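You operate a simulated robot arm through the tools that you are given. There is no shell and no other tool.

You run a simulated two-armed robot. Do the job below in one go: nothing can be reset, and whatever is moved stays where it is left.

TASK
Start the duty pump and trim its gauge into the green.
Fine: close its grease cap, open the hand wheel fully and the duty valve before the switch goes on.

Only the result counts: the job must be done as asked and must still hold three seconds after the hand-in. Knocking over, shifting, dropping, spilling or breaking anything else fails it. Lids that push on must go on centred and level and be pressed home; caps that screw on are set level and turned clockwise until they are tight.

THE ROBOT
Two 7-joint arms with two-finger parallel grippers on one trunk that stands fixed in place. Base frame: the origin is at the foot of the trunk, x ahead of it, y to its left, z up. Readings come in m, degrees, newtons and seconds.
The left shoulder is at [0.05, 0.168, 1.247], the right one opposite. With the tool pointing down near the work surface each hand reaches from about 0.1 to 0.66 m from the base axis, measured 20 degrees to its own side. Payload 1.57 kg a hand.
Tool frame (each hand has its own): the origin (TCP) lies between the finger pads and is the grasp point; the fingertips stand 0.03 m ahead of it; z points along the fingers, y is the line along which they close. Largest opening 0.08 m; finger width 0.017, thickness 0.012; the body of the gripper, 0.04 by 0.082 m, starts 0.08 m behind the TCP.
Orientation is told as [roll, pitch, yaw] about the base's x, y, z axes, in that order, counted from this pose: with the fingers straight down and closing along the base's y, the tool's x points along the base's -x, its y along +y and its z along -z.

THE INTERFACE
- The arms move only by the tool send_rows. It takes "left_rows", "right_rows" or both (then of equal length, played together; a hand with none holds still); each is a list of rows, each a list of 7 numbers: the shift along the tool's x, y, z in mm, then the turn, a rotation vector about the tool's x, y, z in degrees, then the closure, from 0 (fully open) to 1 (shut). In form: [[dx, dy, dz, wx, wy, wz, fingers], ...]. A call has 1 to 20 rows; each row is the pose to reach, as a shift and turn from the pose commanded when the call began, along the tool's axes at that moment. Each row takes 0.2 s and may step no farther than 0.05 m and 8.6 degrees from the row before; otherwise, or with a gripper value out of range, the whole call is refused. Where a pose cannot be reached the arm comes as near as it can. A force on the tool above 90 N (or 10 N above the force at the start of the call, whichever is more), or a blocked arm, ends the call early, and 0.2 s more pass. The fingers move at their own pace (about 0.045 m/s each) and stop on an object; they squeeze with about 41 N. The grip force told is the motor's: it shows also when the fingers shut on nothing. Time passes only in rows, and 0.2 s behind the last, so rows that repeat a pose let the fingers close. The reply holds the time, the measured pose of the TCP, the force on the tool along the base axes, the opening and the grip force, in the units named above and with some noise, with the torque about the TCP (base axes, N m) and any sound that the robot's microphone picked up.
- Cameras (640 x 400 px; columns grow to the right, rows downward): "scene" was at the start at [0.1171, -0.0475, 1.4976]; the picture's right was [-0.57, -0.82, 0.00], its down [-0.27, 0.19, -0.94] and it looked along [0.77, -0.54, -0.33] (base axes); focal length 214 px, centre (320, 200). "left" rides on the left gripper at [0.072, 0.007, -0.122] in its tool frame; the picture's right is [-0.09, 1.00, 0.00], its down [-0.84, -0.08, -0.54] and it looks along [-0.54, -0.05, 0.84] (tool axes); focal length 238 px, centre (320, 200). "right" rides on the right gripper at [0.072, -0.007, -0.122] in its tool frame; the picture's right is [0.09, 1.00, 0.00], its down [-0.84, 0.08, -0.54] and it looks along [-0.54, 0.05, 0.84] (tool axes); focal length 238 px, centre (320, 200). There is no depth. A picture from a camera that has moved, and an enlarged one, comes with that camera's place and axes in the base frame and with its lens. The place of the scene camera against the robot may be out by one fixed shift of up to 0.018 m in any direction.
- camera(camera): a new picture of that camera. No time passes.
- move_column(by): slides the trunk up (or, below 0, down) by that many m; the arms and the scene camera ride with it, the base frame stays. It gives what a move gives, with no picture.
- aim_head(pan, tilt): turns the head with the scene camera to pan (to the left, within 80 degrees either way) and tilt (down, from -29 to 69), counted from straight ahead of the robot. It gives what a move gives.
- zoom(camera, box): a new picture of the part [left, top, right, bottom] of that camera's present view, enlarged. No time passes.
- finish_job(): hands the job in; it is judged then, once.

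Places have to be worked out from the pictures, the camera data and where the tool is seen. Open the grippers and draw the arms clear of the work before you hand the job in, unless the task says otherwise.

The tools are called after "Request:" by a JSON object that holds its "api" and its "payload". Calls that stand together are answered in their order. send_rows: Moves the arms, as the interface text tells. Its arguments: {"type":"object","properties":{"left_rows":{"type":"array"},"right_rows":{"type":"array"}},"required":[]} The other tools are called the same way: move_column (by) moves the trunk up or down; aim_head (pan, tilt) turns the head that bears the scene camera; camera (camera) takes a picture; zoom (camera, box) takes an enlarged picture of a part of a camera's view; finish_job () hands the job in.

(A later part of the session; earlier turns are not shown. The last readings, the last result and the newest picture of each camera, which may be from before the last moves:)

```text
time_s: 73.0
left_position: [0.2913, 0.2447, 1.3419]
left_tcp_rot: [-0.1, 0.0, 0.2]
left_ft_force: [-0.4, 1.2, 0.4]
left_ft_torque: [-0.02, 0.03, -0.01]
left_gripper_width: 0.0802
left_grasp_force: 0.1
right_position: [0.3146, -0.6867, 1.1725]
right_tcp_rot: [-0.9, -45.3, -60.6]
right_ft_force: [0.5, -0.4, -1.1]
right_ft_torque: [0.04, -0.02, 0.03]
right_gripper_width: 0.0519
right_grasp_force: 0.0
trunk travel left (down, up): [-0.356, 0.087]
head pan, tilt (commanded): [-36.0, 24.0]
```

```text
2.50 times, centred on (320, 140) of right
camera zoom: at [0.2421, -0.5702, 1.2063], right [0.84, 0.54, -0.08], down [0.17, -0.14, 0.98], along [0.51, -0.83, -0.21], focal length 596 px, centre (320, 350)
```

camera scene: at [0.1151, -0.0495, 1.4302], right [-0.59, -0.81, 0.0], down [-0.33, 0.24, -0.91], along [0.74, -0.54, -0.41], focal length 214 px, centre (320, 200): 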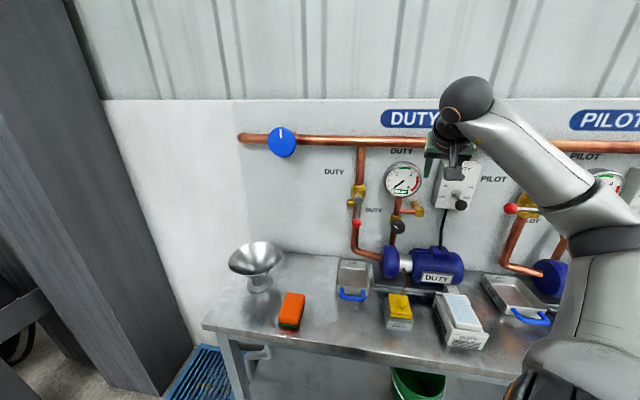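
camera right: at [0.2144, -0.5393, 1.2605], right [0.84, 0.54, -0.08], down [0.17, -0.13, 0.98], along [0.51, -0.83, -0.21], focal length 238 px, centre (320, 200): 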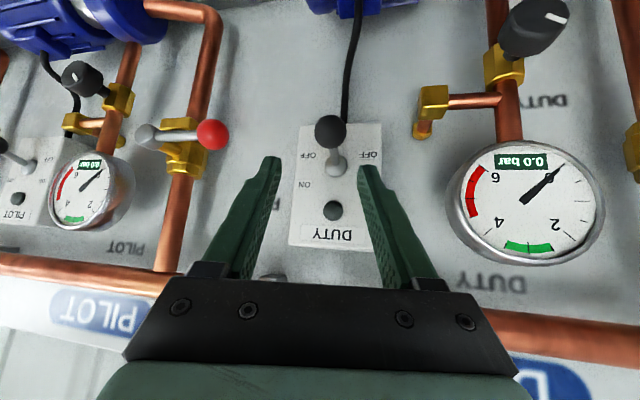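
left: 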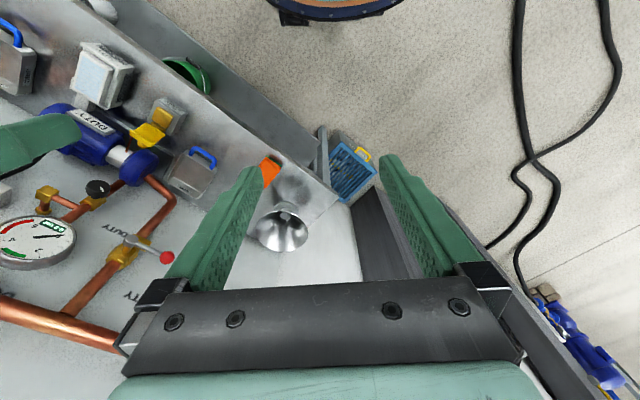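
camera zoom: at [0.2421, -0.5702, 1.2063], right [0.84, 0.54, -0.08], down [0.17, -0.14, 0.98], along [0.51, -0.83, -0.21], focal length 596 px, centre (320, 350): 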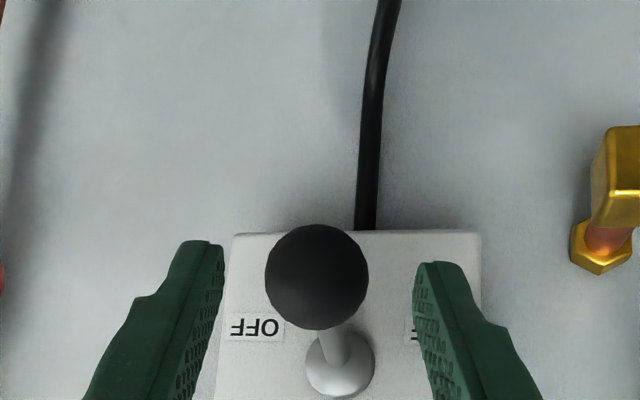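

The ball is centred between the fingers. I'll go 16 mm further and close on it.

Request:
{"api": "send_rows", "payload": {"right_rows": [[0, 0, 8, 0, 0, 0, 0.35], [0, 0, 16, 0, 0, 0, 0.35], [0, 0, 16, 0, 0, 0, 0.5], [0, 0, 16, 0, 0, 0, 0.68], [0, 0, 16, 0, 0, 0, 0.68]]}}

Request:
{"api": "zoom", "payload": {"camera": "right", "box": [220, 60, 420, 220]}}

```text
time_s: 74.2
left_position: [0.2918, 0.2445, 1.3423]
left_tcp_rot: [-0.1, 0.1, 0.1]
left_ft_force: [0.5, -0.2, 0.2]
left_ft_torque: [0.04, 0.0, 0.03]
left_gripper_width: 0.08
left_grasp_force: 0.0
right_position: [0.3181, -0.6982, 1.1606]
right_tcp_rot: [-0.9, -45.5, -60.5]
right_ft_force: [2.2, 0.2, 0.9]
right_ft_torque: [-0.01, -0.04, 0.04]
right_gripper_width: 0.0311
right_grasp_force: 25.5
trunk travel left (down, up): [-0.356, 0.087]
head pan, tilt (commanded): [-36.0, 24.0]
```

```text
2.50 times, centred on (320, 140) of right
camera zoom: at [0.247, -0.5804, 1.1954], right [0.84, 0.54, -0.08], down [0.17, -0.13, 0.98], along [0.51, -0.83, -0.21], focal length 596 px, centre (320, 350)
```

zoom: 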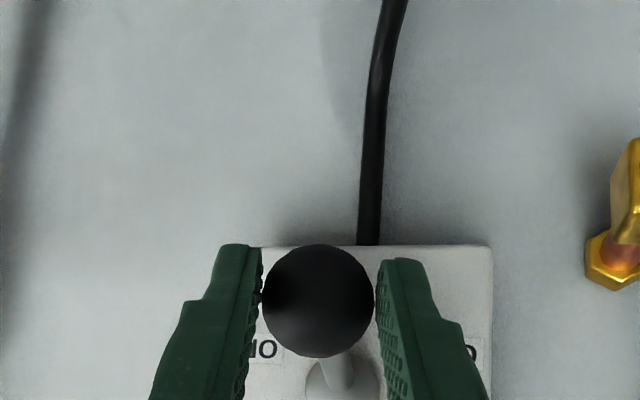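

The ball is held (31 mm). Before switching on, I'll double-check the grease cap, lever and wheel from the head camera.

Request:
{"api": "zoom", "payload": {"camera": "scene", "box": [370, 270, 430, 340]}}

Request:
{"api": "zoom", "payload": {"camera": "scene", "box": [255, 115, 385, 235]}}

```text
5.71 times, centred on (400, 305) of scene
camera zoom: at [0.1157, -0.0484, 1.4302], right [-0.59, -0.81, 0.0], down [-0.33, 0.24, -0.91], along [0.74, -0.54, -0.41], focal length 1226 px, centre (-137, -400)
```

zoom: 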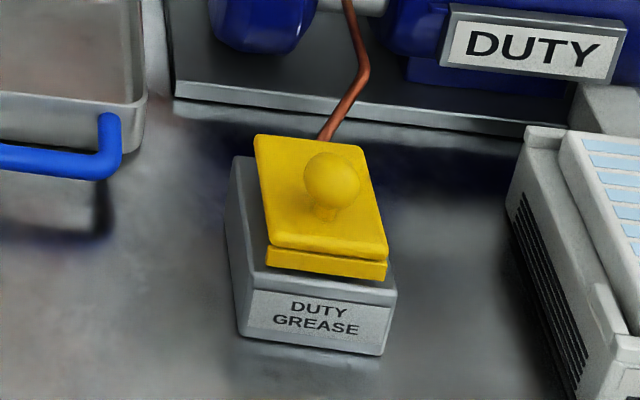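

```text
3.33 times, centred on (320, 175) of scene
camera zoom: at [0.1157, -0.0484, 1.4302], right [-0.59, -0.81, 0.0], down [-0.33, 0.24, -0.91], along [0.74, -0.54, -0.41], focal length 715 px, centre (320, 283)
```

zoom: 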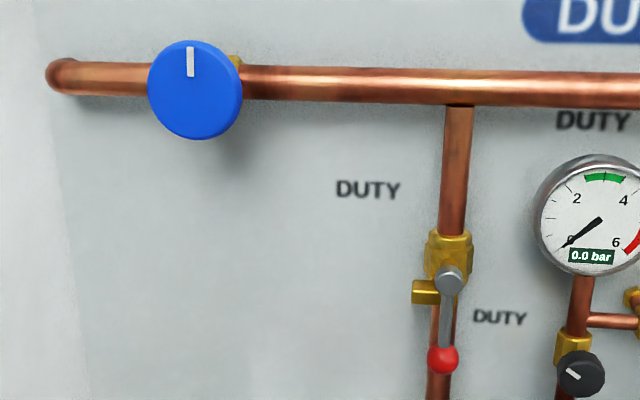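

All three preconditions look right: cap closed and level, wheel open at its stop, lever in line. I'll lift the toggle toward ON in small steps.

Request:
{"api": "send_rows", "payload": {"right_rows": [[-5, 0, -5, 0, 0, 0, 0.68], [-10, 0, -10, 0, 0, 0, 0.68], [-15, 0, -15, 0, 0, 0, 0.68], [-20, 0, -20, 0, 0, 0, 0.68], [-25, 0, -25, 0, 0, 0, 0.68]]}}

Request:
{"api": "camera", "payload": {"camera": "right"}}

Request:
{"api": "zoom", "payload": {"camera": "scene", "box": [380, 120, 500, 250]}}

```text
time_s: 75.3
left_position: [0.2917, 0.2442, 1.3425]
left_tcp_rot: [-0.2, -0.1, 0.0]
left_ft_force: [0.5, 0.2, 0.7]
left_ft_torque: [0.0, -0.01, 0.02]
left_gripper_width: 0.0801
left_grasp_force: 0.1
right_position: [0.3174, -0.6983, 1.1987]
right_tcp_rot: [-0.6, -45.9, -60.7]
right_ft_force: [-3.5, -1.3, 3.0]
right_ft_torque: [-0.24, -0.01, -0.05]
right_gripper_width: 0.0298
right_grasp_force: 9.4
trunk travel left (down, up): [-0.356, 0.087]
head pan, tilt (commanded): [-36.0, 24.0]
```

```text
taken
camera right: at [0.2467, -0.5806, 1.2325], right [0.84, 0.53, -0.07], down [0.17, -0.13, 0.98], along [0.51, -0.84, -0.2], focal length 238 px, centre (320, 200)
```

right: 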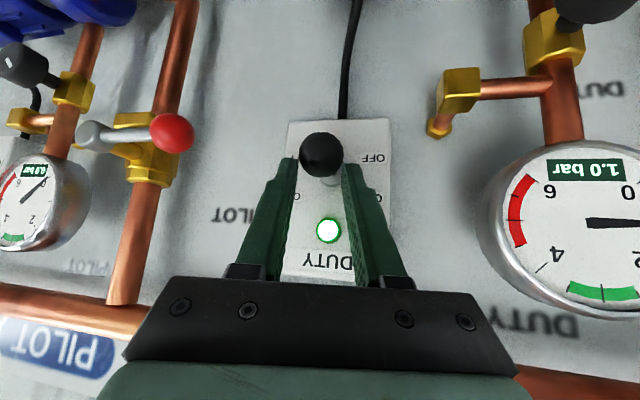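

```text
3.08 times, centred on (440, 185) of scene
camera zoom: at [0.1147, -0.0482, 1.4307], right [-0.59, -0.81, 0.0], down [-0.33, 0.24, -0.91], along [0.74, -0.54, -0.41], focal length 660 px, centre (-49, 246)
```

zoom: 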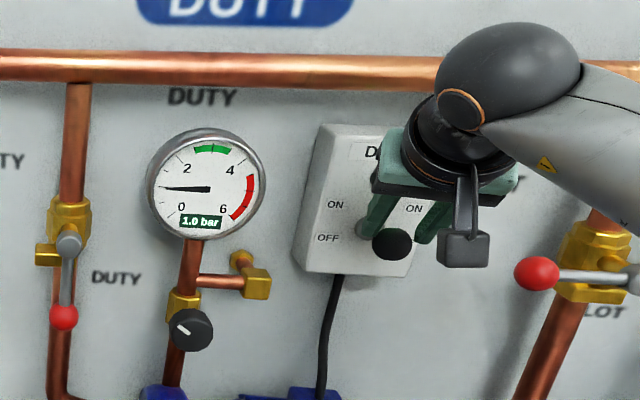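

The lamp is green and the gauge shows 1.0 bar, so the pump is running. The toggle may not be at its full ON position yet, so I'll lift a little more.

Request:
{"api": "send_rows", "payload": {"right_rows": [[-5, 0, -4, 0, 0, 0, 0.7], [-10, 0, -8, 0, 0, 0, 0.7], [-14, 0, -11, 0, 0, 0, 0.7]]}}

Request:
{"api": "zoom", "payload": {"camera": "right", "box": [240, 90, 400, 280]}}

Request:
{"api": "zoom", "payload": {"camera": "scene", "box": [380, 120, 500, 250]}}

```text
time_s: 76.2
left_position: [0.2911, 0.2448, 1.3422]
left_tcp_rot: [-0.1, 0.0, 0.1]
left_ft_force: [-0.1, -0.1, 0.3]
left_ft_torque: [-0.01, -0.02, -0.02]
left_gripper_width: 0.0798
left_grasp_force: 0.2
right_position: [0.3209, -0.6989, 1.2135]
right_tcp_rot: [-1.0, -45.4, -60.5]
right_ft_force: [-0.7, -0.4, -0.5]
right_ft_torque: [0.01, 0.03, -0.04]
right_gripper_width: 0.0239
right_grasp_force: 0.1
trunk travel left (down, up): [-0.356, 0.087]
head pan, tilt (commanded): [-36.0, 24.0]
```

```text
2.11 times, centred on (320, 185) of right
camera zoom: at [0.2488, -0.5821, 1.2486], right [0.84, 0.54, -0.08], down [0.17, -0.13, 0.98], along [0.51, -0.83, -0.21], focal length 502 px, centre (320, 232)
```

zoom: 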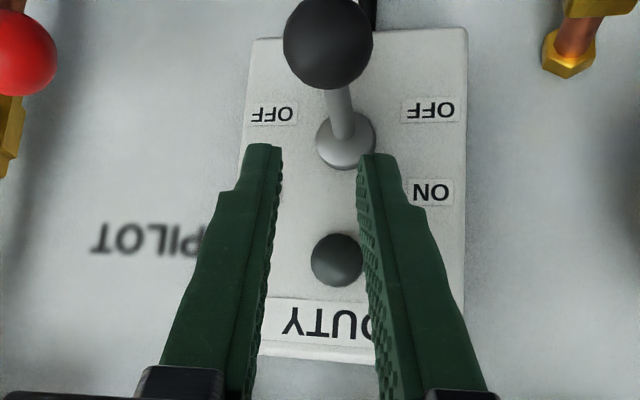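

```text
3.08 times, centred on (440, 185) of scene
camera zoom: at [0.1154, -0.0483, 1.4303], right [-0.59, -0.81, 0.0], down [-0.33, 0.24, -0.91], along [0.74, -0.54, -0.41], focal length 660 px, centre (-49, 246)
```

zoom: 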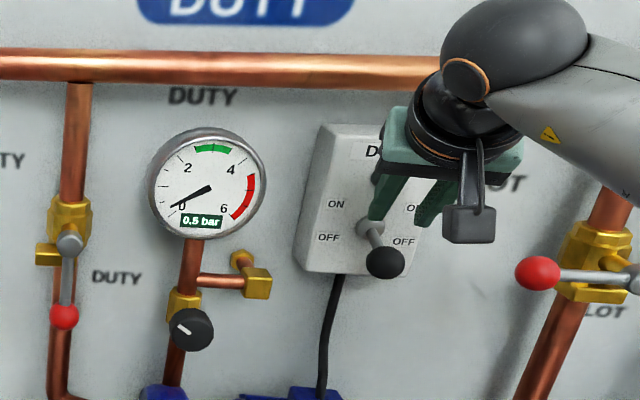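

The ball slipped from the fingertips and the toggle sprang back to OFF (gauge falling). I'll back out and regrip deeper with full squeeze.

Request:
{"api": "send_rows", "payload": {"right_rows": [[0, 0, -15, 0, 0, 0, 0.35], [0, 0, -32, 0, 0, 0, 0.35], [19, -1, -32, 0, 0, 0, 0.35], [39, -2.3, -32, 0, 0, 0, 0.35], [39, -2.3, -10, 0, 0, 0, 0.35], [39, -2.3, 12, 0, 0, 0, 0.35], [39, -2.3, 30, 0, 0, 0, 0.35], [39, -2.3, 46, 0, 0, 0, 0.35]]}}

Request:
{"api": "zoom", "payload": {"camera": "right", "box": [220, 60, 420, 220]}}

```text
time_s: 78.0
left_position: [0.2913, 0.246, 1.342]
left_tcp_rot: [-0.1, -0.1, 0.1]
left_ft_force: [0.4, 0.2, -0.1]
left_ft_torque: [0.01, -0.02, -0.03]
left_gripper_width: 0.0802
left_grasp_force: 0.1
right_position: [0.3208, -0.7079, 1.1535]
right_tcp_rot: [-0.9, -45.3, -60.5]
right_ft_force: [-0.6, 0.2, -0.1]
right_ft_torque: [-0.02, 0.0, 0.0]
right_gripper_width: 0.0521
right_grasp_force: 0.1
trunk travel left (down, up): [-0.356, 0.087]
head pan, tilt (commanded): [-36.0, 24.0]
```

```text
2.50 times, centred on (320, 140) of right
camera zoom: at [0.2488, -0.5895, 1.1876], right [0.84, 0.54, -0.08], down [0.18, -0.14, 0.98], along [0.51, -0.83, -0.21], focal length 596 px, centre (320, 350)
```

zoom: 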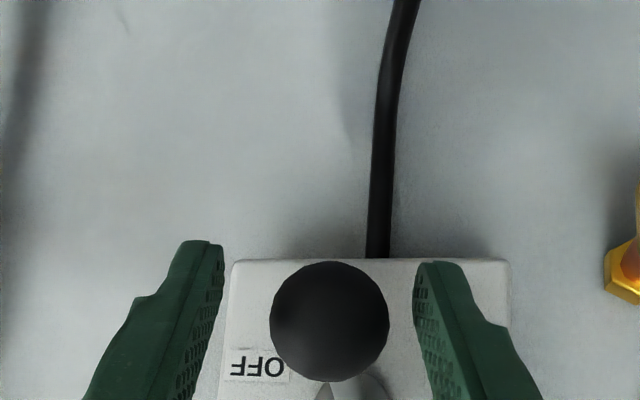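

I'll centre 2 mm, close with full squeeze, then lift along the toggle's arc.

Request:
{"api": "send_rows", "payload": {"right_rows": [[0, 2, 0, 0, 0, 0, 0.5], [0, 2, 0, 0, 0, 0, 0.95], [0, 2, 0, 0, 0, 0, 0.95], [-3, 2, -6, 0, 0, 0, 0.95], [-8, 2, -12, 0, 0, 0, 0.95], [-13, 2, -16, 0, 0, 0, 0.95], [-18, 2, -20, 0, 0, 0, 0.95], [-23, 2, -24, 0, 0, 0, 0.95], [-28, 2, -28, 0, 0, 0, 0.95]]}}

Request:
{"api": "zoom", "payload": {"camera": "right", "box": [220, 60, 420, 260]}}

Request:
{"api": "zoom", "payload": {"camera": "scene", "box": [380, 120, 500, 250]}}

```text
time_s: 80.0
left_position: [0.2916, 0.2448, 1.343]
left_tcp_rot: [-0.1, 0.0, 0.2]
left_ft_force: [0.0, 0.1, 0.5]
left_ft_torque: [0.01, 0.01, 0.01]
left_gripper_width: 0.0799
left_grasp_force: 0.1
right_position: [0.322, -0.7061, 1.1947]
right_tcp_rot: [-0.7, -45.8, -60.6]
right_ft_force: [-0.1, -1.4, -4.7]
right_ft_torque: [0.04, 0.23, -0.11]
right_gripper_width: 0.0313
right_grasp_force: 25.0
trunk travel left (down, up): [-0.356, 0.087]
head pan, tilt (commanded): [-36.0, 24.0]
```

```text
2.00 times, centred on (320, 160) of right
camera zoom: at [0.251, -0.5887, 1.2295], right [0.84, 0.54, -0.08], down [0.17, -0.13, 0.98], along [0.51, -0.83, -0.2], focal length 477 px, centre (320, 280)
```

zoom: 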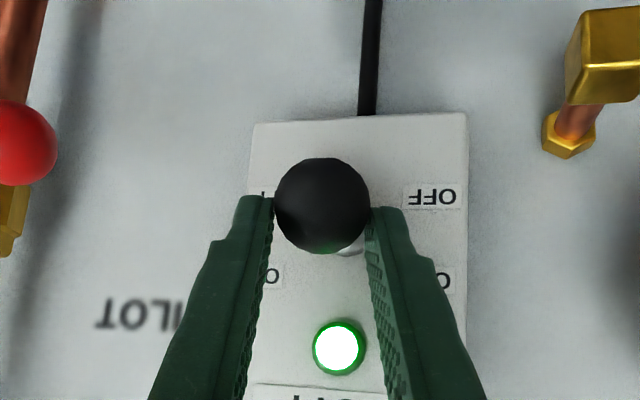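

```text
3.08 times, centred on (440, 185) of scene
camera zoom: at [0.1158, -0.0493, 1.4304], right [-0.59, -0.81, 0.0], down [-0.33, 0.24, -0.91], along [0.74, -0.54, -0.41], focal length 660 px, centre (-49, 246)
```

zoom: 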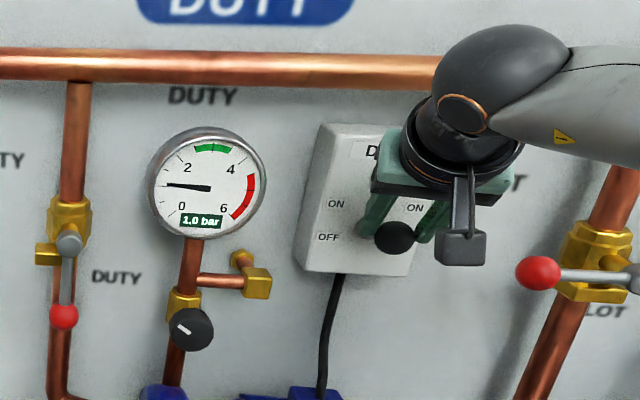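

The lamp is on and the ball is a little past centre, though it's creeping toward the fingertips. I'll lift another 12 mm to see whether it goes over to the ON position.

Request:
{"api": "send_rows", "payload": {"right_rows": [[-2, 0, 1, 0, 0, 0, 1], [-5, 0, 0, 0, 0, 0, 1], [-8, 0, -2, 0, 0, 0, 1], [-11, 0, -4, 0, 0, 0, 1]]}}

Request:
{"api": "zoom", "payload": {"camera": "right", "box": [220, 60, 420, 260]}}

Request:
{"api": "zoom", "payload": {"camera": "scene", "box": [380, 120, 500, 250]}}

```text
time_s: 81.0
left_position: [0.291, 0.2435, 1.3442]
left_tcp_rot: [0.0, 0.0, 0.1]
left_ft_force: [-0.4, -0.4, -0.3]
left_ft_torque: [-0.03, -0.01, -0.01]
left_gripper_width: 0.0798
left_grasp_force: 0.0
right_position: [0.3227, -0.7075, 1.1991]
right_tcp_rot: [-1.0, -44.8, -60.5]
right_ft_force: [-7.8, 5.2, -14.7]
right_ft_torque: [1.03, 0.63, -0.1]
right_gripper_width: 0.031
right_grasp_force: 40.5
trunk travel left (down, up): [-0.356, 0.087]
head pan, tilt (commanded): [-36.0, 24.0]
```

```text
2.00 times, centred on (320, 160) of right
camera zoom: at [0.2525, -0.5903, 1.2357], right [0.84, 0.54, -0.08], down [0.18, -0.14, 0.97], along [0.51, -0.83, -0.22], focal length 477 px, centre (320, 280)
```

zoom: 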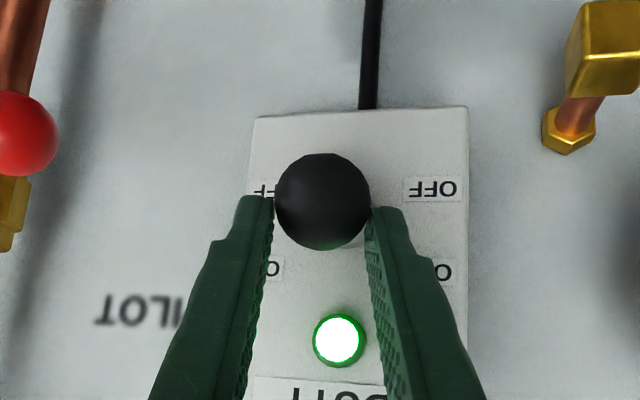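

```text
3.08 times, centred on (440, 185) of scene
camera zoom: at [0.1151, -0.0498, 1.43], right [-0.59, -0.81, 0.0], down [-0.33, 0.24, -0.91], along [0.74, -0.54, -0.41], focal length 660 px, centre (-49, 246)
```

zoom: 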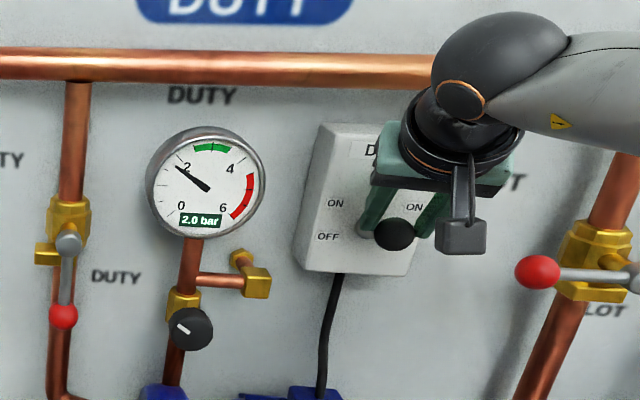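

Pressure is climbing to 2.0 bar, and with full squeeze the ball now follows. I'll lift further while pitching the hand up with the toggle.

Request:
{"api": "send_rows", "payload": {"right_rows": [[-3, 0, -3, 0, -3, 0, 1], [-6, 0, -6, 0, -6, 0, 1], [-9, 0, -9, 0, -9, 0, 1], [-12, 0, -12, 0, -12, 0, 1]]}}

Request:
{"api": "zoom", "payload": {"camera": "right", "box": [220, 60, 420, 260]}}

Request:
{"api": "zoom", "payload": {"camera": "scene", "box": [380, 120, 500, 250]}}

```text
time_s: 82.0
left_position: [0.2913, 0.2451, 1.3437]
left_tcp_rot: [-0.1, -0.1, 0.1]
left_ft_force: [0.4, -0.5, 0.2]
left_ft_torque: [-0.03, 0.01, -0.04]
left_gripper_width: 0.08
left_grasp_force: 0.1
right_position: [0.325, -0.7084, 1.2224]
right_tcp_rot: [-1.1, -57.4, -60.3]
right_ft_force: [-0.2, -0.7, -0.7]
right_ft_torque: [0.01, 0.05, 0.04]
right_gripper_width: 0.0001
right_grasp_force: 20.9
trunk travel left (down, up): [-0.356, 0.087]
head pan, tilt (commanded): [-36.0, 24.0]
```

```text
2.00 times, centred on (320, 160) of right
camera zoom: at [0.2512, -0.5866, 1.2273], right [0.85, 0.52, -0.09], down [0.07, 0.05, 1.0], along [0.53, -0.85, 0.0], focal length 477 px, centre (320, 280)
```

zoom: 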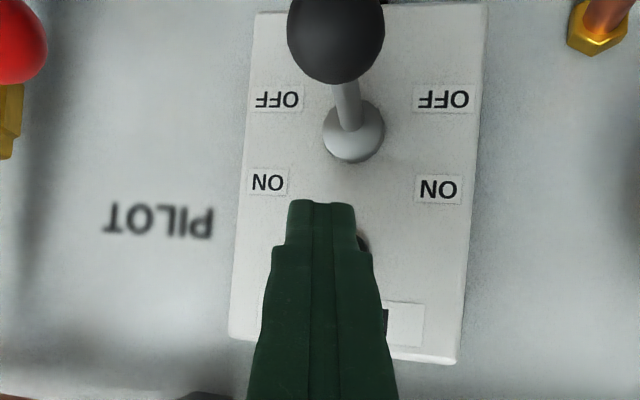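

```text
3.08 times, centred on (440, 185) of scene
camera zoom: at [0.1154, -0.0486, 1.4303], right [-0.59, -0.81, 0.0], down [-0.33, 0.24, -0.91], along [0.74, -0.54, -0.41], focal length 660 px, centre (-49, 246)
```

zoom: 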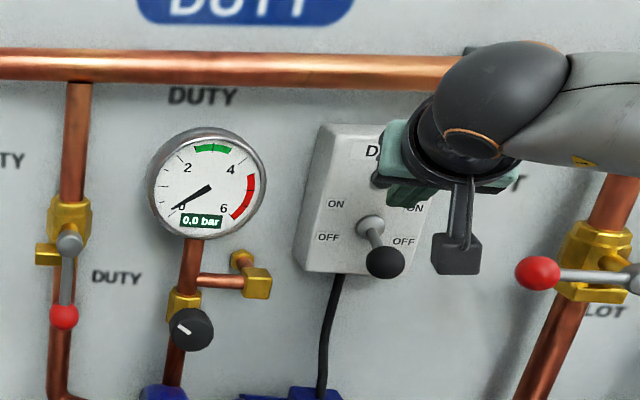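

It slipped off again because the ball was too near the tips. I'll back out, restore the 45° tilt and set up for a much deeper grip with full squeeze from the start.

Request:
{"api": "send_rows", "payload": {"right_rows": [[0, 0, -20, 0, 0, 0, 0.6], [0, 0, -38, 0, 4, 0, 0.35], [14, 0, -38, 0, 8, 0, 0.35], [30, 0, -38, 0, 12, 0, 0.35], [43, -1, -38, 0, 12, 0, 0.35]]}}

Request:
{"api": "zoom", "payload": {"camera": "right", "box": [220, 40, 420, 220]}}

```text
time_s: 83.2
left_position: [0.2912, 0.2447, 1.3417]
left_tcp_rot: [-0.2, 0.0, 0.1]
left_ft_force: [-0.3, 0.0, 0.7]
left_ft_torque: [-0.01, 0.04, 0.01]
left_gripper_width: 0.0799
left_grasp_force: 0.0
right_position: [0.2973, -0.6589, 1.2041]
right_tcp_rot: [-0.8, -45.3, -60.5]
right_ft_force: [0.1, 0.3, 0.2]
right_ft_torque: [0.0, -0.01, 0.02]
right_gripper_width: 0.0521
right_grasp_force: 0.0
trunk travel left (down, up): [-0.356, 0.087]
head pan, tilt (commanded): [-36.0, 24.0]
```

```text
2.22 times, centred on (320, 130) of right
camera zoom: at [0.2253, -0.5415, 1.2395], right [0.84, 0.54, -0.08], down [0.18, -0.14, 0.97], along [0.51, -0.83, -0.21], focal length 530 px, centre (320, 356)
```

zoom: 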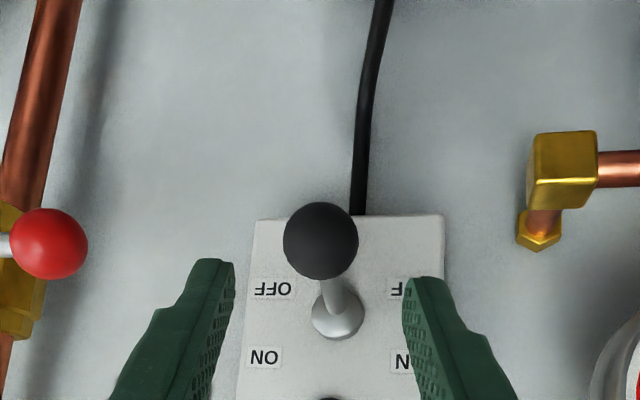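

The measured ball position matches prediction within a millimetre. I'll advance to a deep grip with the ball slightly behind the TCP, then close fully.

Request:
{"api": "send_rows", "payload": {"right_rows": [[1, 0, 20, 0, 0, 0, 0.35], [1.5, 0, 40, 0, 0, 0, 0.35], [1.5, 0, 58, 0, 0, 0, 0.35], [1.5, 0, 72, 0, 0, 0, 0.35], [1.5, 0, 84, 0, 0, 0, 0.35], [1.5, 0, 84, 0, 0, 0, 0.6], [1.5, 0, 84, 0, 0, 0, 1], [1.5, 0, 84, 0, 0, 0, 1]]}}

Request:
{"api": "zoom", "payload": {"camera": "right", "box": [220, 60, 420, 260]}}

```text
time_s: 85.0
left_position: [0.2919, 0.2447, 1.3416]
left_tcp_rot: [-0.1, 0.0, 0.1]
left_ft_force: [-0.4, -0.3, -0.7]
left_ft_torque: [-0.02, -0.03, -0.01]
left_gripper_width: 0.0799
left_grasp_force: 0.1
right_position: [0.3248, -0.7111, 1.1457]
right_tcp_rot: [-0.8, -45.3, -60.5]
right_ft_force: [4.4, 1.4, 0.4]
right_ft_torque: [-0.01, -0.02, 0.07]
right_gripper_width: 0.0309
right_grasp_force: 27.3
trunk travel left (down, up): [-0.356, 0.087]
head pan, tilt (commanded): [-36.0, 24.0]
```

```text
2.00 times, centred on (320, 160) of right
camera zoom: at [0.2538, -0.5933, 1.1799], right [0.84, 0.54, -0.08], down [0.17, -0.14, 0.98], along [0.51, -0.83, -0.21], focal length 477 px, centre (320, 280)
```

zoom: 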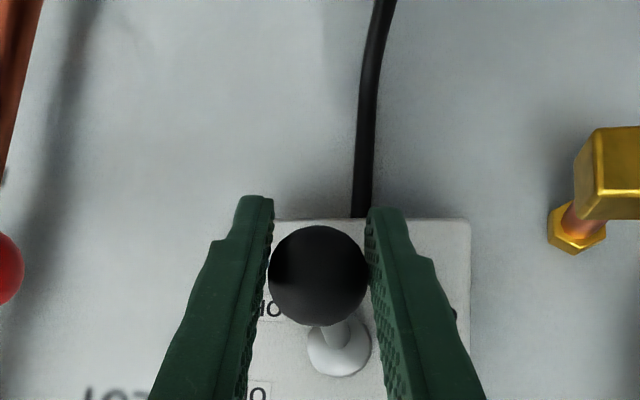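

Deep grip made. I'll dwell so the squeeze builds fully, then lift straight up in 4 mm steps.

Request:
{"api": "send_rows", "payload": {"right_rows": [[0, 0, 0, 0, 0, 0, 1], [0, 0, 0, 0, 0, 0, 1], [0, 0, 0, 0, 0, 0, 1], [-2.8, 0, -2.8, 0, 0, 0, 1], [-5.6, 0, -5.6, 0, 0, 0, 1], [-8.5, 0, -8.5, 0, 0, 0, 1], [-11.3, 0, -11.3, 0, 0, 0, 1], [-14.1, 0, -14.1, 0, 0, 0, 1], [-17, 0, -17, 0, 0, 0, 1]]}}

Request:
{"api": "zoom", "payload": {"camera": "right", "box": [220, 60, 420, 260]}}

```text
time_s: 87.0
left_position: [0.2926, 0.2433, 1.343]
left_tcp_rot: [0.0, 0.1, 0.0]
left_ft_force: [0.6, 0.1, -0.2]
left_ft_torque: [-0.01, -0.03, 0.0]
left_gripper_width: 0.08
left_grasp_force: 0.0
right_position: [0.326, -0.7113, 1.1654]
right_tcp_rot: [-0.9, -44.9, -60.5]
right_ft_force: [0.9, 5.9, -17.7]
right_ft_torque: [0.89, 0.52, -0.02]
right_gripper_width: 0.0306
right_grasp_force: 39.9
trunk travel left (down, up): [-0.356, 0.087]
head pan, tilt (commanded): [-36.0, 24.0]
```

```text
2.00 times, centred on (320, 160) of right
camera zoom: at [0.2535, -0.594, 1.2014], right [0.84, 0.54, -0.08], down [0.18, -0.14, 0.97], along [0.51, -0.83, -0.21], focal length 477 px, centre (320, 280)
```

zoom: 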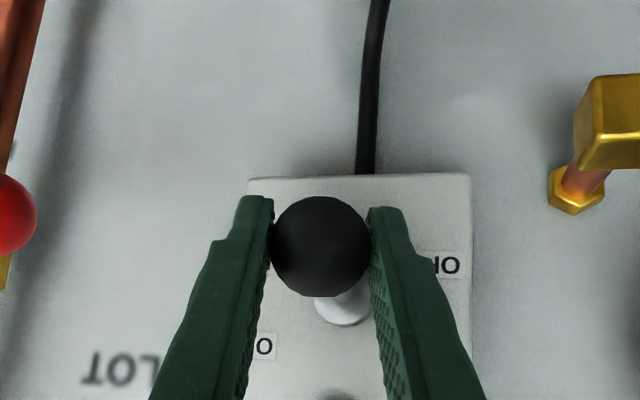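

The ball still slips against the roughly 18 N spring, so side friction isn't enough. I'll release, back out and roll the hand 90° so one finger sits beneath the ball and can push it up positively.

Request:
{"api": "send_rows", "payload": {"right_rows": [[0, 0, 0, 0, 0, 0, 0.35], [0, 0, 0, 0, 0, 0, 0.35], [2, 0, -25, 0, 0, 0, 0.35], [5, 0, -55, 0, 0, 0, 0.35], [8, 0, -84, 0, 0, 0, 0.35], [8, 0, -84, 0, 0, 8, 0.4], [8, 0, -84, 0, 0, 16, 0.4], [8, 0, -84, 0, 0, 24, 0.4], [8, 0, -84, 0, 0, 32, 0.4], [8, 0, -84, 0, 0, 40, 0.4], [8, 0, -84, 0, 0, 48, 0.4]]}}

Request:
{"api": "camera", "payload": {"camera": "right"}}

Request:
{"api": "camera", "payload": {"camera": "scene"}}

```text
time_s: 89.3
left_position: [0.2918, 0.2442, 1.3424]
left_tcp_rot: [0.0, -0.2, 0.1]
left_ft_force: [0.2, -0.8, -0.6]
left_ft_torque: [0.0, -0.01, 0.02]
left_gripper_width: 0.08
left_grasp_force: 0.0
right_position: [0.294, -0.6532, 1.2235]
right_tcp_rot: [36.5, -28.8, -118.8]
right_ft_force: [-0.4, -0.7, 0.0]
right_ft_torque: [0.02, 0.0, -0.01]
right_gripper_width: 0.0481
right_grasp_force: 0.2
trunk travel left (down, up): [-0.356, 0.087]
head pan, tilt (commanded): [-36.0, 24.0]
```

```text
taken
camera right: at [0.2769, -0.5205, 1.27], right [0.88, -0.06, 0.48], down [-0.47, -0.31, 0.83], along [0.1, -0.95, -0.3], focal length 238 px, centre (320, 200)
```

right: 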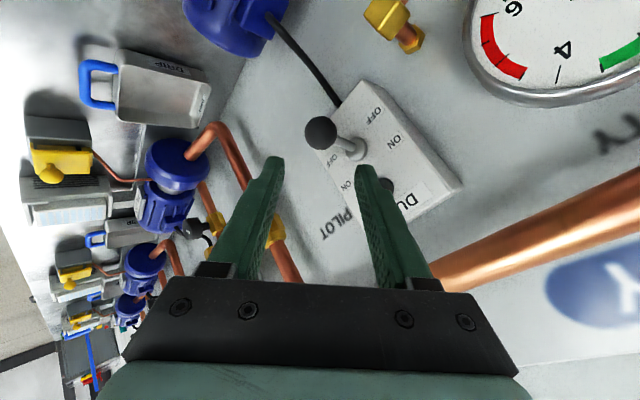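

```text
taken
camera scene: at [0.1153, -0.0484, 1.4303], right [-0.59, -0.81, 0.0], down [-0.33, 0.24, -0.91], along [0.74, -0.54, -0.41], focal length 214 px, centre (320, 200)
```

scene: 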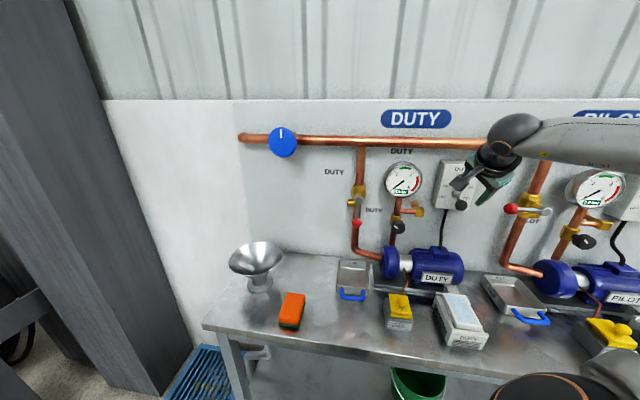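

The roll to +48° is fine. I'll continue to +90°.

Request:
{"api": "send_rows", "payload": {"right_rows": [[0, 0, 0, 0, 0, 8, 0.4], [0, 0, 0, 0, 0, 16, 0.4], [0, 0, 0, 0, 0, 24, 0.4], [0, 0, 0, 0, 0, 32, 0.4], [0, 0, 0, 0, 0, 40, 0.4], [0, 0, 0, 0, 0, 42, 0.4]]}}

Request:
{"api": "camera", "payload": {"camera": "right"}}

Request:
{"api": "zoom", "payload": {"camera": "scene", "box": [390, 120, 530, 260]}}

```text
time_s: 90.8
left_position: [0.2909, 0.2449, 1.3421]
left_tcp_rot: [-0.1, -0.2, 0.2]
left_ft_force: [0.6, 0.6, 1.0]
left_ft_torque: [-0.03, 0.01, 0.01]
left_gripper_width: 0.0802
left_grasp_force: 0.1
right_position: [0.2947, -0.6528, 1.2221]
right_tcp_rot: [45.3, -0.5, -151.2]
right_ft_force: [0.4, 1.0, 0.2]
right_ft_torque: [-0.02, 0.01, 0.02]
right_gripper_width: 0.0482
right_grasp_force: 0.0
trunk travel left (down, up): [-0.356, 0.087]
head pan, tilt (commanded): [-36.0, 24.0]
```

```text
taken
camera right: at [0.3138, -0.5377, 1.3029], right [0.42, -0.57, 0.71], down [-0.89, -0.11, 0.44], along [-0.17, -0.82, -0.55], focal length 238 px, centre (320, 200)
```

right: 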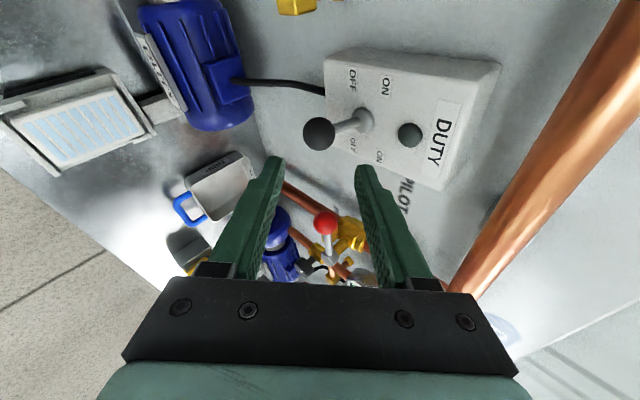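

```text
2.86 times, centred on (460, 190) of scene
camera zoom: at [0.1154, -0.0485, 1.4302], right [-0.59, -0.81, 0.0], down [-0.33, 0.24, -0.91], along [0.74, -0.54, -0.41], focal length 613 px, centre (-80, 229)
```

zoom: 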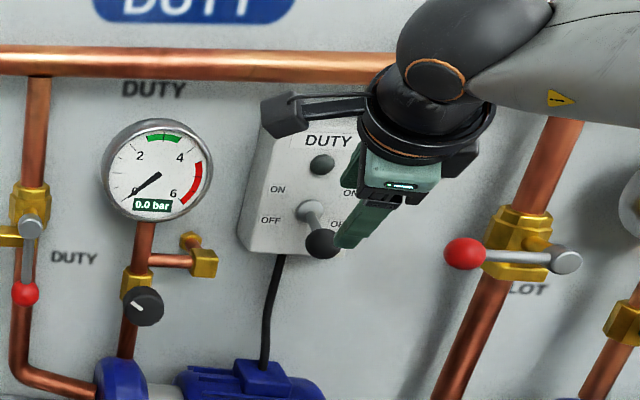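

Rolled: the finger axis now runs up-forward, with one finger low. I'll advance 45 mm and re-measure the ball between the fingers.

Request:
{"api": "send_rows", "payload": {"right_rows": [[0, 0, 15, 0, 0, 0, 0.4], [0, 0, 30, 0, 0, 0, 0.4], [0, 0, 45, 0, 0, 0, 0.4]]}}

Request:
{"api": "zoom", "payload": {"camera": "right", "box": [220, 80, 420, 230]}}

Request:
{"api": "zoom", "payload": {"camera": "scene", "box": [410, 140, 510, 240]}}

```text
time_s: 91.5
left_position: [0.2914, 0.2445, 1.3417]
left_tcp_rot: [-0.1, 0.0, 0.0]
left_ft_force: [0.2, -0.2, 0.8]
left_ft_torque: [0.01, -0.03, 0.0]
left_gripper_width: 0.0802
left_grasp_force: 0.1
right_position: [0.3092, -0.682, 1.1914]
right_tcp_rot: [45.3, -0.6, -151.2]
right_ft_force: [-0.9, 0.9, 0.4]
right_ft_torque: [0.0, -0.01, 0.01]
right_gripper_width: 0.0482
right_grasp_force: 0.1
trunk travel left (down, up): [-0.356, 0.087]
head pan, tilt (commanded): [-36.0, 24.0]
```

```text
2.67 times, centred on (320, 155) of right
camera zoom: at [0.3299, -0.5658, 1.2714], right [0.42, -0.57, 0.71], down [-0.89, -0.11, 0.44], along [-0.17, -0.82, -0.55], focal length 636 px, centre (320, 320)
```

zoom: 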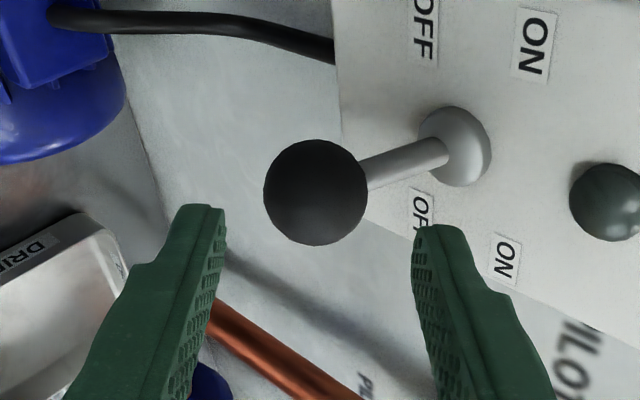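

```text
4.00 times, centred on (460, 190) of scene
camera zoom: at [0.1156, -0.0488, 1.4302], right [-0.59, -0.81, 0.0], down [-0.33, 0.24, -0.91], along [0.74, -0.54, -0.41], focal length 858 px, centre (-240, 240)
```

zoom: 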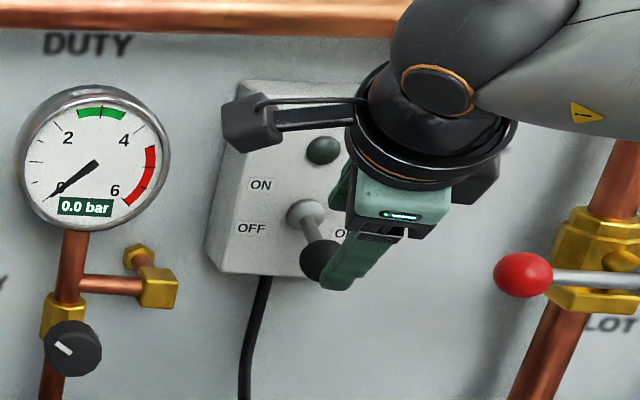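

With the ball at tool (2, -2, 56) mm, a flatter hand would keep the upper finger clear of the toggle shaft. I'll pitch 15° flatter, shift down so the low finger is under the ball, and check.

Request:
{"api": "send_rows", "payload": {"right_rows": [[1, -6, 1.5, -7.5, 0, 0, 0.4], [2, -11.7, 3.1, -15, 0, 0, 0.4], [2, -11.7, 3.1, -15, 0, 0, 0.4]]}}

Request:
{"api": "zoom", "payload": {"camera": "right", "box": [220, 60, 420, 230]}}

```text
time_s: 92.3
left_position: [0.2923, 0.2445, 1.3412]
left_tcp_rot: [-0.1, -0.1, 0.1]
left_ft_force: [0.2, 0.1, -0.4]
left_ft_torque: [-0.01, 0.01, -0.01]
left_gripper_width: 0.0802
left_grasp_force: 0.0
right_position: [0.3078, -0.6746, 1.1796]
right_tcp_rot: [60.4, -0.7, -151.2]
right_ft_force: [0.3, -0.5, -0.1]
right_ft_torque: [0.01, -0.02, -0.01]
right_gripper_width: 0.048
right_grasp_force: 0.0
trunk travel left (down, up): [-0.356, 0.087]
head pan, tilt (commanded): [-36.0, 24.0]
```

```text
2.35 times, centred on (320, 145) of right
camera zoom: at [0.3189, -0.5437, 1.2342], right [0.33, -0.38, 0.86], down [-0.94, -0.02, 0.34], along [-0.11, -0.92, -0.37], focal length 561 px, centre (320, 329)
```

zoom: 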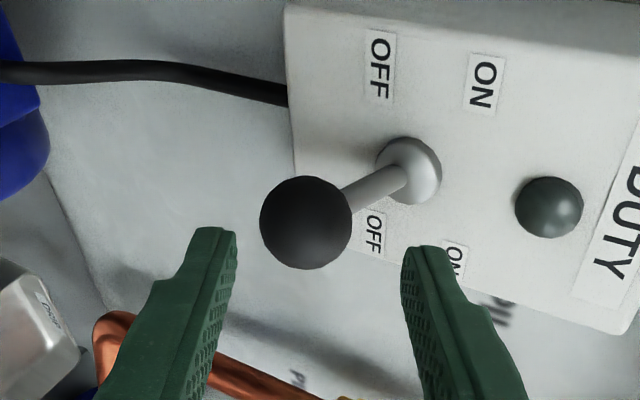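

The ball is 5 mm below centre with about 3 mm clearance to the lower finger. I'll advance 35 mm so that finger sits beneath the ball.

Request:
{"api": "send_rows", "payload": {"right_rows": [[1, 0, 12, 0, 0, 0, 0.4], [1, 0, 24, 0, 0, 0, 0.4], [1, 0, 35, 0, 0, 0, 0.4]]}}

Request:
{"api": "zoom", "payload": {"camera": "right", "box": [220, 60, 420, 230]}}

```text
time_s: 93.2
left_position: [0.2912, 0.2437, 1.3425]
left_tcp_rot: [-0.1, 0.0, 0.1]
left_ft_force: [0.5, 0.5, 0.6]
left_ft_torque: [-0.01, 0.04, -0.01]
left_gripper_width: 0.0799
left_grasp_force: 0.0
right_position: [0.3234, -0.7012, 1.1619]
right_tcp_rot: [60.4, -0.7, -151.1]
right_ft_force: [-0.6, 0.1, 0.3]
right_ft_torque: [-0.03, -0.01, -0.01]
right_gripper_width: 0.0482
right_grasp_force: 0.1
trunk travel left (down, up): [-0.356, 0.087]
head pan, tilt (commanded): [-36.0, 24.0]
```

```text
2.35 times, centred on (320, 145) of right
camera zoom: at [0.3343, -0.5704, 1.216], right [0.33, -0.38, 0.86], down [-0.94, -0.02, 0.35], along [-0.11, -0.92, -0.37], focal length 561 px, centre (320, 329)
```

zoom: 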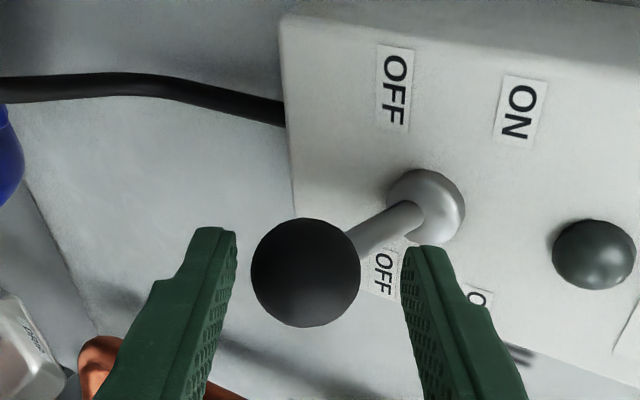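

The ball is at tool (0, -4, 20), right over the lower finger. I'll raise the hand vertically 40 mm to push the toggle up.

Request:
{"api": "send_rows", "payload": {"right_rows": [[0, 4.3, -2.5, 0, 0, 0, 0.4], [0, 8.7, -5, 0, 0, 0, 0.4], [0, 13, -7.5, 0, 0, 0, 0.4], [0, 17.3, -10, 0, 0, 0, 0.4], [0, 21.7, -12.5, 0, 0, 0, 0.4], [0, 26, -15, 0, 0, 0, 0.4], [0, 30.3, -17.5, 0, 0, 0, 0.4], [0, 34.6, -20, 0, 0, 0, 0.4]]}}

Request:
{"api": "zoom", "payload": {"camera": "right", "box": [220, 60, 420, 230]}}

Request:
{"api": "zoom", "payload": {"camera": "scene", "box": [390, 130, 510, 250]}}

```text
time_s: 95.0
left_position: [0.291, 0.2453, 1.3421]
left_tcp_rot: [-0.2, 0.0, 0.1]
left_ft_force: [0.3, -0.1, -0.1]
left_ft_torque: [0.0, 0.0, -0.04]
left_gripper_width: 0.0803
left_grasp_force: 0.0
right_position: [0.3233, -0.7001, 1.2026]
right_tcp_rot: [60.4, -0.6, -151.0]
right_ft_force: [0.7, 1.0, -0.1]
right_ft_torque: [0.04, 0.0, -0.01]
right_gripper_width: 0.0491
right_grasp_force: 0.7
trunk travel left (down, up): [-0.356, 0.087]
head pan, tilt (commanded): [-36.0, 24.0]
```

```text
2.35 times, centred on (320, 145) of right
camera zoom: at [0.3348, -0.5706, 1.257], right [0.33, -0.38, 0.86], down [-0.94, -0.02, 0.34], along [-0.11, -0.92, -0.37], focal length 561 px, centre (320, 329)
```

zoom: 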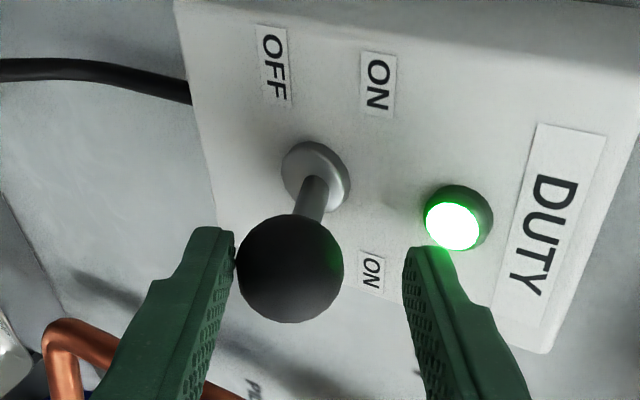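

```text
3.33 times, centred on (450, 190) of scene
camera zoom: at [0.1154, -0.0486, 1.4302], right [-0.59, -0.81, 0.0], down [-0.33, 0.24, -0.91], along [0.74, -0.54, -0.41], focal length 715 px, centre (-113, 233)
```

zoom: 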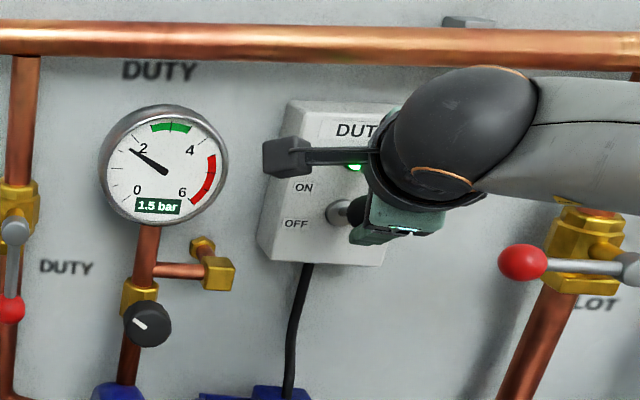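

The lamp is lit and the contact force has dropped to about zero, so the toggle has gone over centre. I'll nudge 8 mm further to confirm it's against its ON stop.

Request:
{"api": "send_rows", "payload": {"right_rows": [[0, 3.5, -2, 0, 0, 0, 0.4], [0, 6.9, -4, 0, 0, 0, 0.4]]}}

Request:
{"api": "zoom", "payload": {"camera": "right", "box": [220, 60, 420, 230]}}

```text
time_s: 95.5
left_position: [0.2929, 0.2422, 1.3419]
left_tcp_rot: [0.0, 0.0, 0.1]
left_ft_force: [-0.2, 0.5, 0.2]
left_ft_torque: [0.0, -0.01, 0.01]
left_gripper_width: 0.0802
left_grasp_force: 0.1
right_position: [0.3223, -0.701, 1.2083]
right_tcp_rot: [60.0, -0.6, -151.1]
right_ft_force: [-1.1, 1.4, -10.1]
right_ft_torque: [0.18, 0.07, -0.01]
right_gripper_width: 0.0566
right_grasp_force: 5.2
trunk travel left (down, up): [-0.356, 0.087]
head pan, tilt (commanded): [-36.0, 24.0]
```

```text
2.35 times, centred on (320, 145) of right
camera zoom: at [0.3347, -0.5703, 1.2627], right [0.33, -0.39, 0.86], down [-0.94, -0.02, 0.35], along [-0.11, -0.92, -0.37], focal length 561 px, centre (320, 329)
```

zoom: 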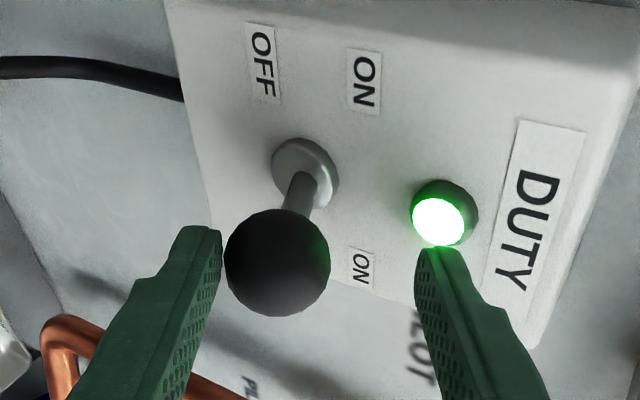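

The ball is now at z≈1.184, the mirror image of its OFF angle, and the stop resists with 10 N: the switch is fully ON. I'll ease down to break contact and retreat along the finger direction.

Request:
{"api": "send_rows", "payload": {"right_rows": [[0, -5, 0, 0, 0, 0, 0.4], [0, -9, 0, 0, 0, 0, 0.35], [0, -9, -25, 0, 0, 0, 0.35], [0, -9, -50, 0, 0, 0, 0.35], [0, -9, -75, 0, 0, 0, 0.35]]}}

Request:
{"api": "camera", "payload": {"camera": "right"}}

Request:
{"api": "zoom", "payload": {"camera": "scene", "box": [370, 130, 510, 270]}}

```text
time_s: 96.8
left_position: [0.2908, 0.2451, 1.3419]
left_tcp_rot: [-0.1, -0.2, 0.1]
left_ft_force: [-0.9, 0.2, 0.2]
left_ft_torque: [0.01, 0.03, -0.01]
left_gripper_width: 0.0802
left_grasp_force: 0.1
right_position: [0.2868, -0.6417, 1.2411]
right_tcp_rot: [60.4, -0.6, -151.1]
right_ft_force: [0.4, -0.5, 0.1]
right_ft_torque: [0.03, 0.03, 0.0]
right_gripper_width: 0.0519
right_grasp_force: 0.0
trunk travel left (down, up): [-0.356, 0.087]
head pan, tilt (commanded): [-36.0, 24.0]
```

```text
taken
camera right: at [0.2972, -0.5099, 1.2957], right [0.33, -0.38, 0.86], down [-0.94, -0.02, 0.34], along [-0.11, -0.92, -0.37], focal length 238 px, centre (320, 200)
```

right: 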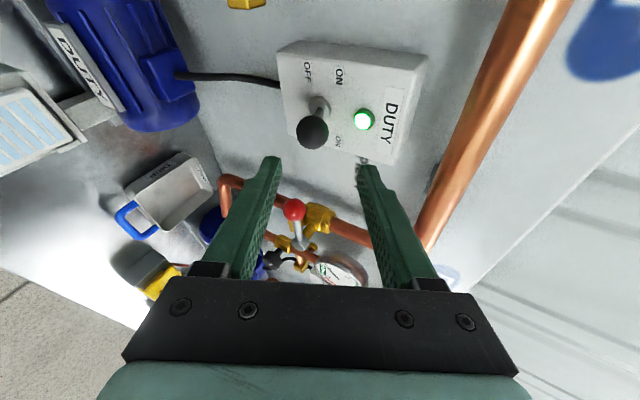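

```text
2.86 times, centred on (440, 200) of scene
camera zoom: at [0.115, -0.0479, 1.4303], right [-0.59, -0.81, 0.0], down [-0.33, 0.24, -0.91], along [0.74, -0.54, -0.41], focal length 613 px, centre (-23, 200)
```

zoom: 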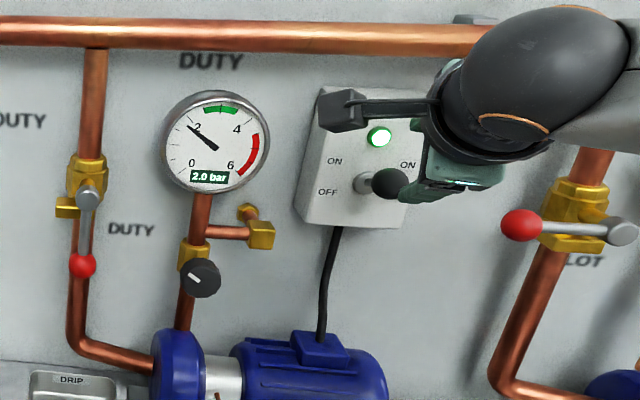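

The pump stays ON (green lamp) and the gauge reads about 2.0 bar, below the green band. I'll unroll the wrist and move left to face the black trim knob.

Request:
{"api": "send_rows", "payload": {"right_rows": [[11, -4, -3, 0, 0, -7.5, 0.35], [23, -7, -6, 0, 0, -15, 0.35], [34, -11, -9, 0, 0, -22.5, 0.35], [46, -15, -11, 0, 0, -30, 0.35], [57, -18, -14, 0, 0, -37.5, 0.35], [68, -22, -17, 0, 0, -45, 0.35], [80, -26, -20, 0, 0, -52.5, 0.35], [91, -29, -23, 0, 0, -60, 0.35], [102, -33, -26, 0, 0, -67.5, 0.35], [114, -37, -28, 0, 0, -75, 0.35], [125, -40, -31, 0, 0, -82.5, 0.35], [136, -44, -34, 0, 0, -90, 0.35]]}}

Request:
{"api": "camera", "payload": {"camera": "right"}}

Request:
{"api": "zoom", "payload": {"camera": "scene", "box": [370, 130, 510, 270]}}

```text
time_s: 99.3
left_position: [0.292, 0.2459, 1.3412]
left_tcp_rot: [-0.1, 0.0, 0.1]
left_ft_force: [0.0, 0.3, 0.7]
left_ft_torque: [0.03, 0.0, -0.03]
left_gripper_width: 0.0798
left_grasp_force: 0.1
right_position: [0.3865, -0.529, 1.2164]
right_tcp_rot: [-1.6, -60.2, -59.8]
right_ft_force: [-1.1, -0.3, -0.2]
right_ft_torque: [0.02, -0.01, 0.03]
right_gripper_width: 0.0523
right_grasp_force: 0.0
trunk travel left (down, up): [-0.356, 0.087]
head pan, tilt (commanded): [-36.0, 24.0]
```

```text
taken
camera right: at [0.3108, -0.4083, 1.215], right [0.85, 0.52, -0.09], down [0.05, 0.09, 0.99], along [0.53, -0.85, 0.05], focal length 238 px, centre (320, 200)
```

right: 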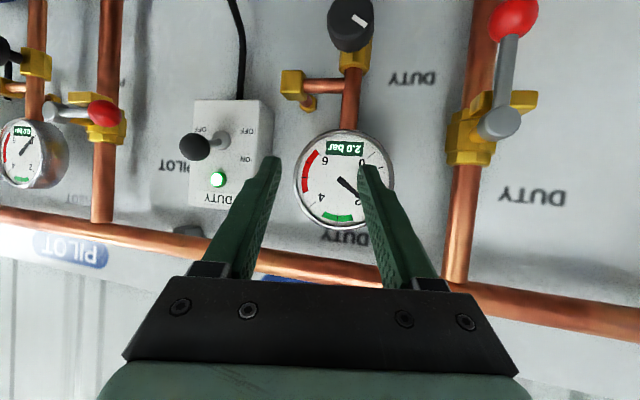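

```text
2.86 times, centred on (440, 200) of scene
camera zoom: at [0.1156, -0.0483, 1.4302], right [-0.59, -0.81, 0.0], down [-0.33, 0.24, -0.91], along [0.74, -0.54, -0.41], focal length 613 px, centre (-23, 200)
```

zoom: 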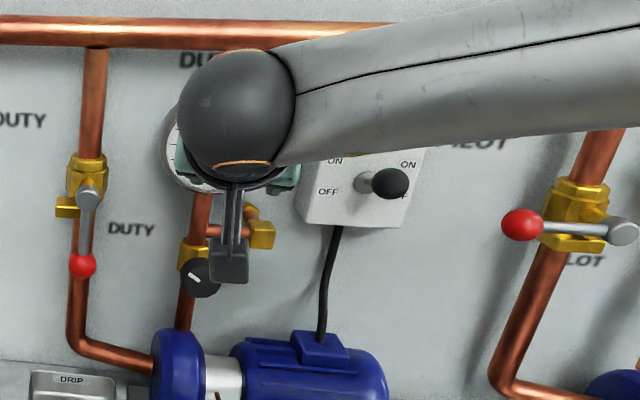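

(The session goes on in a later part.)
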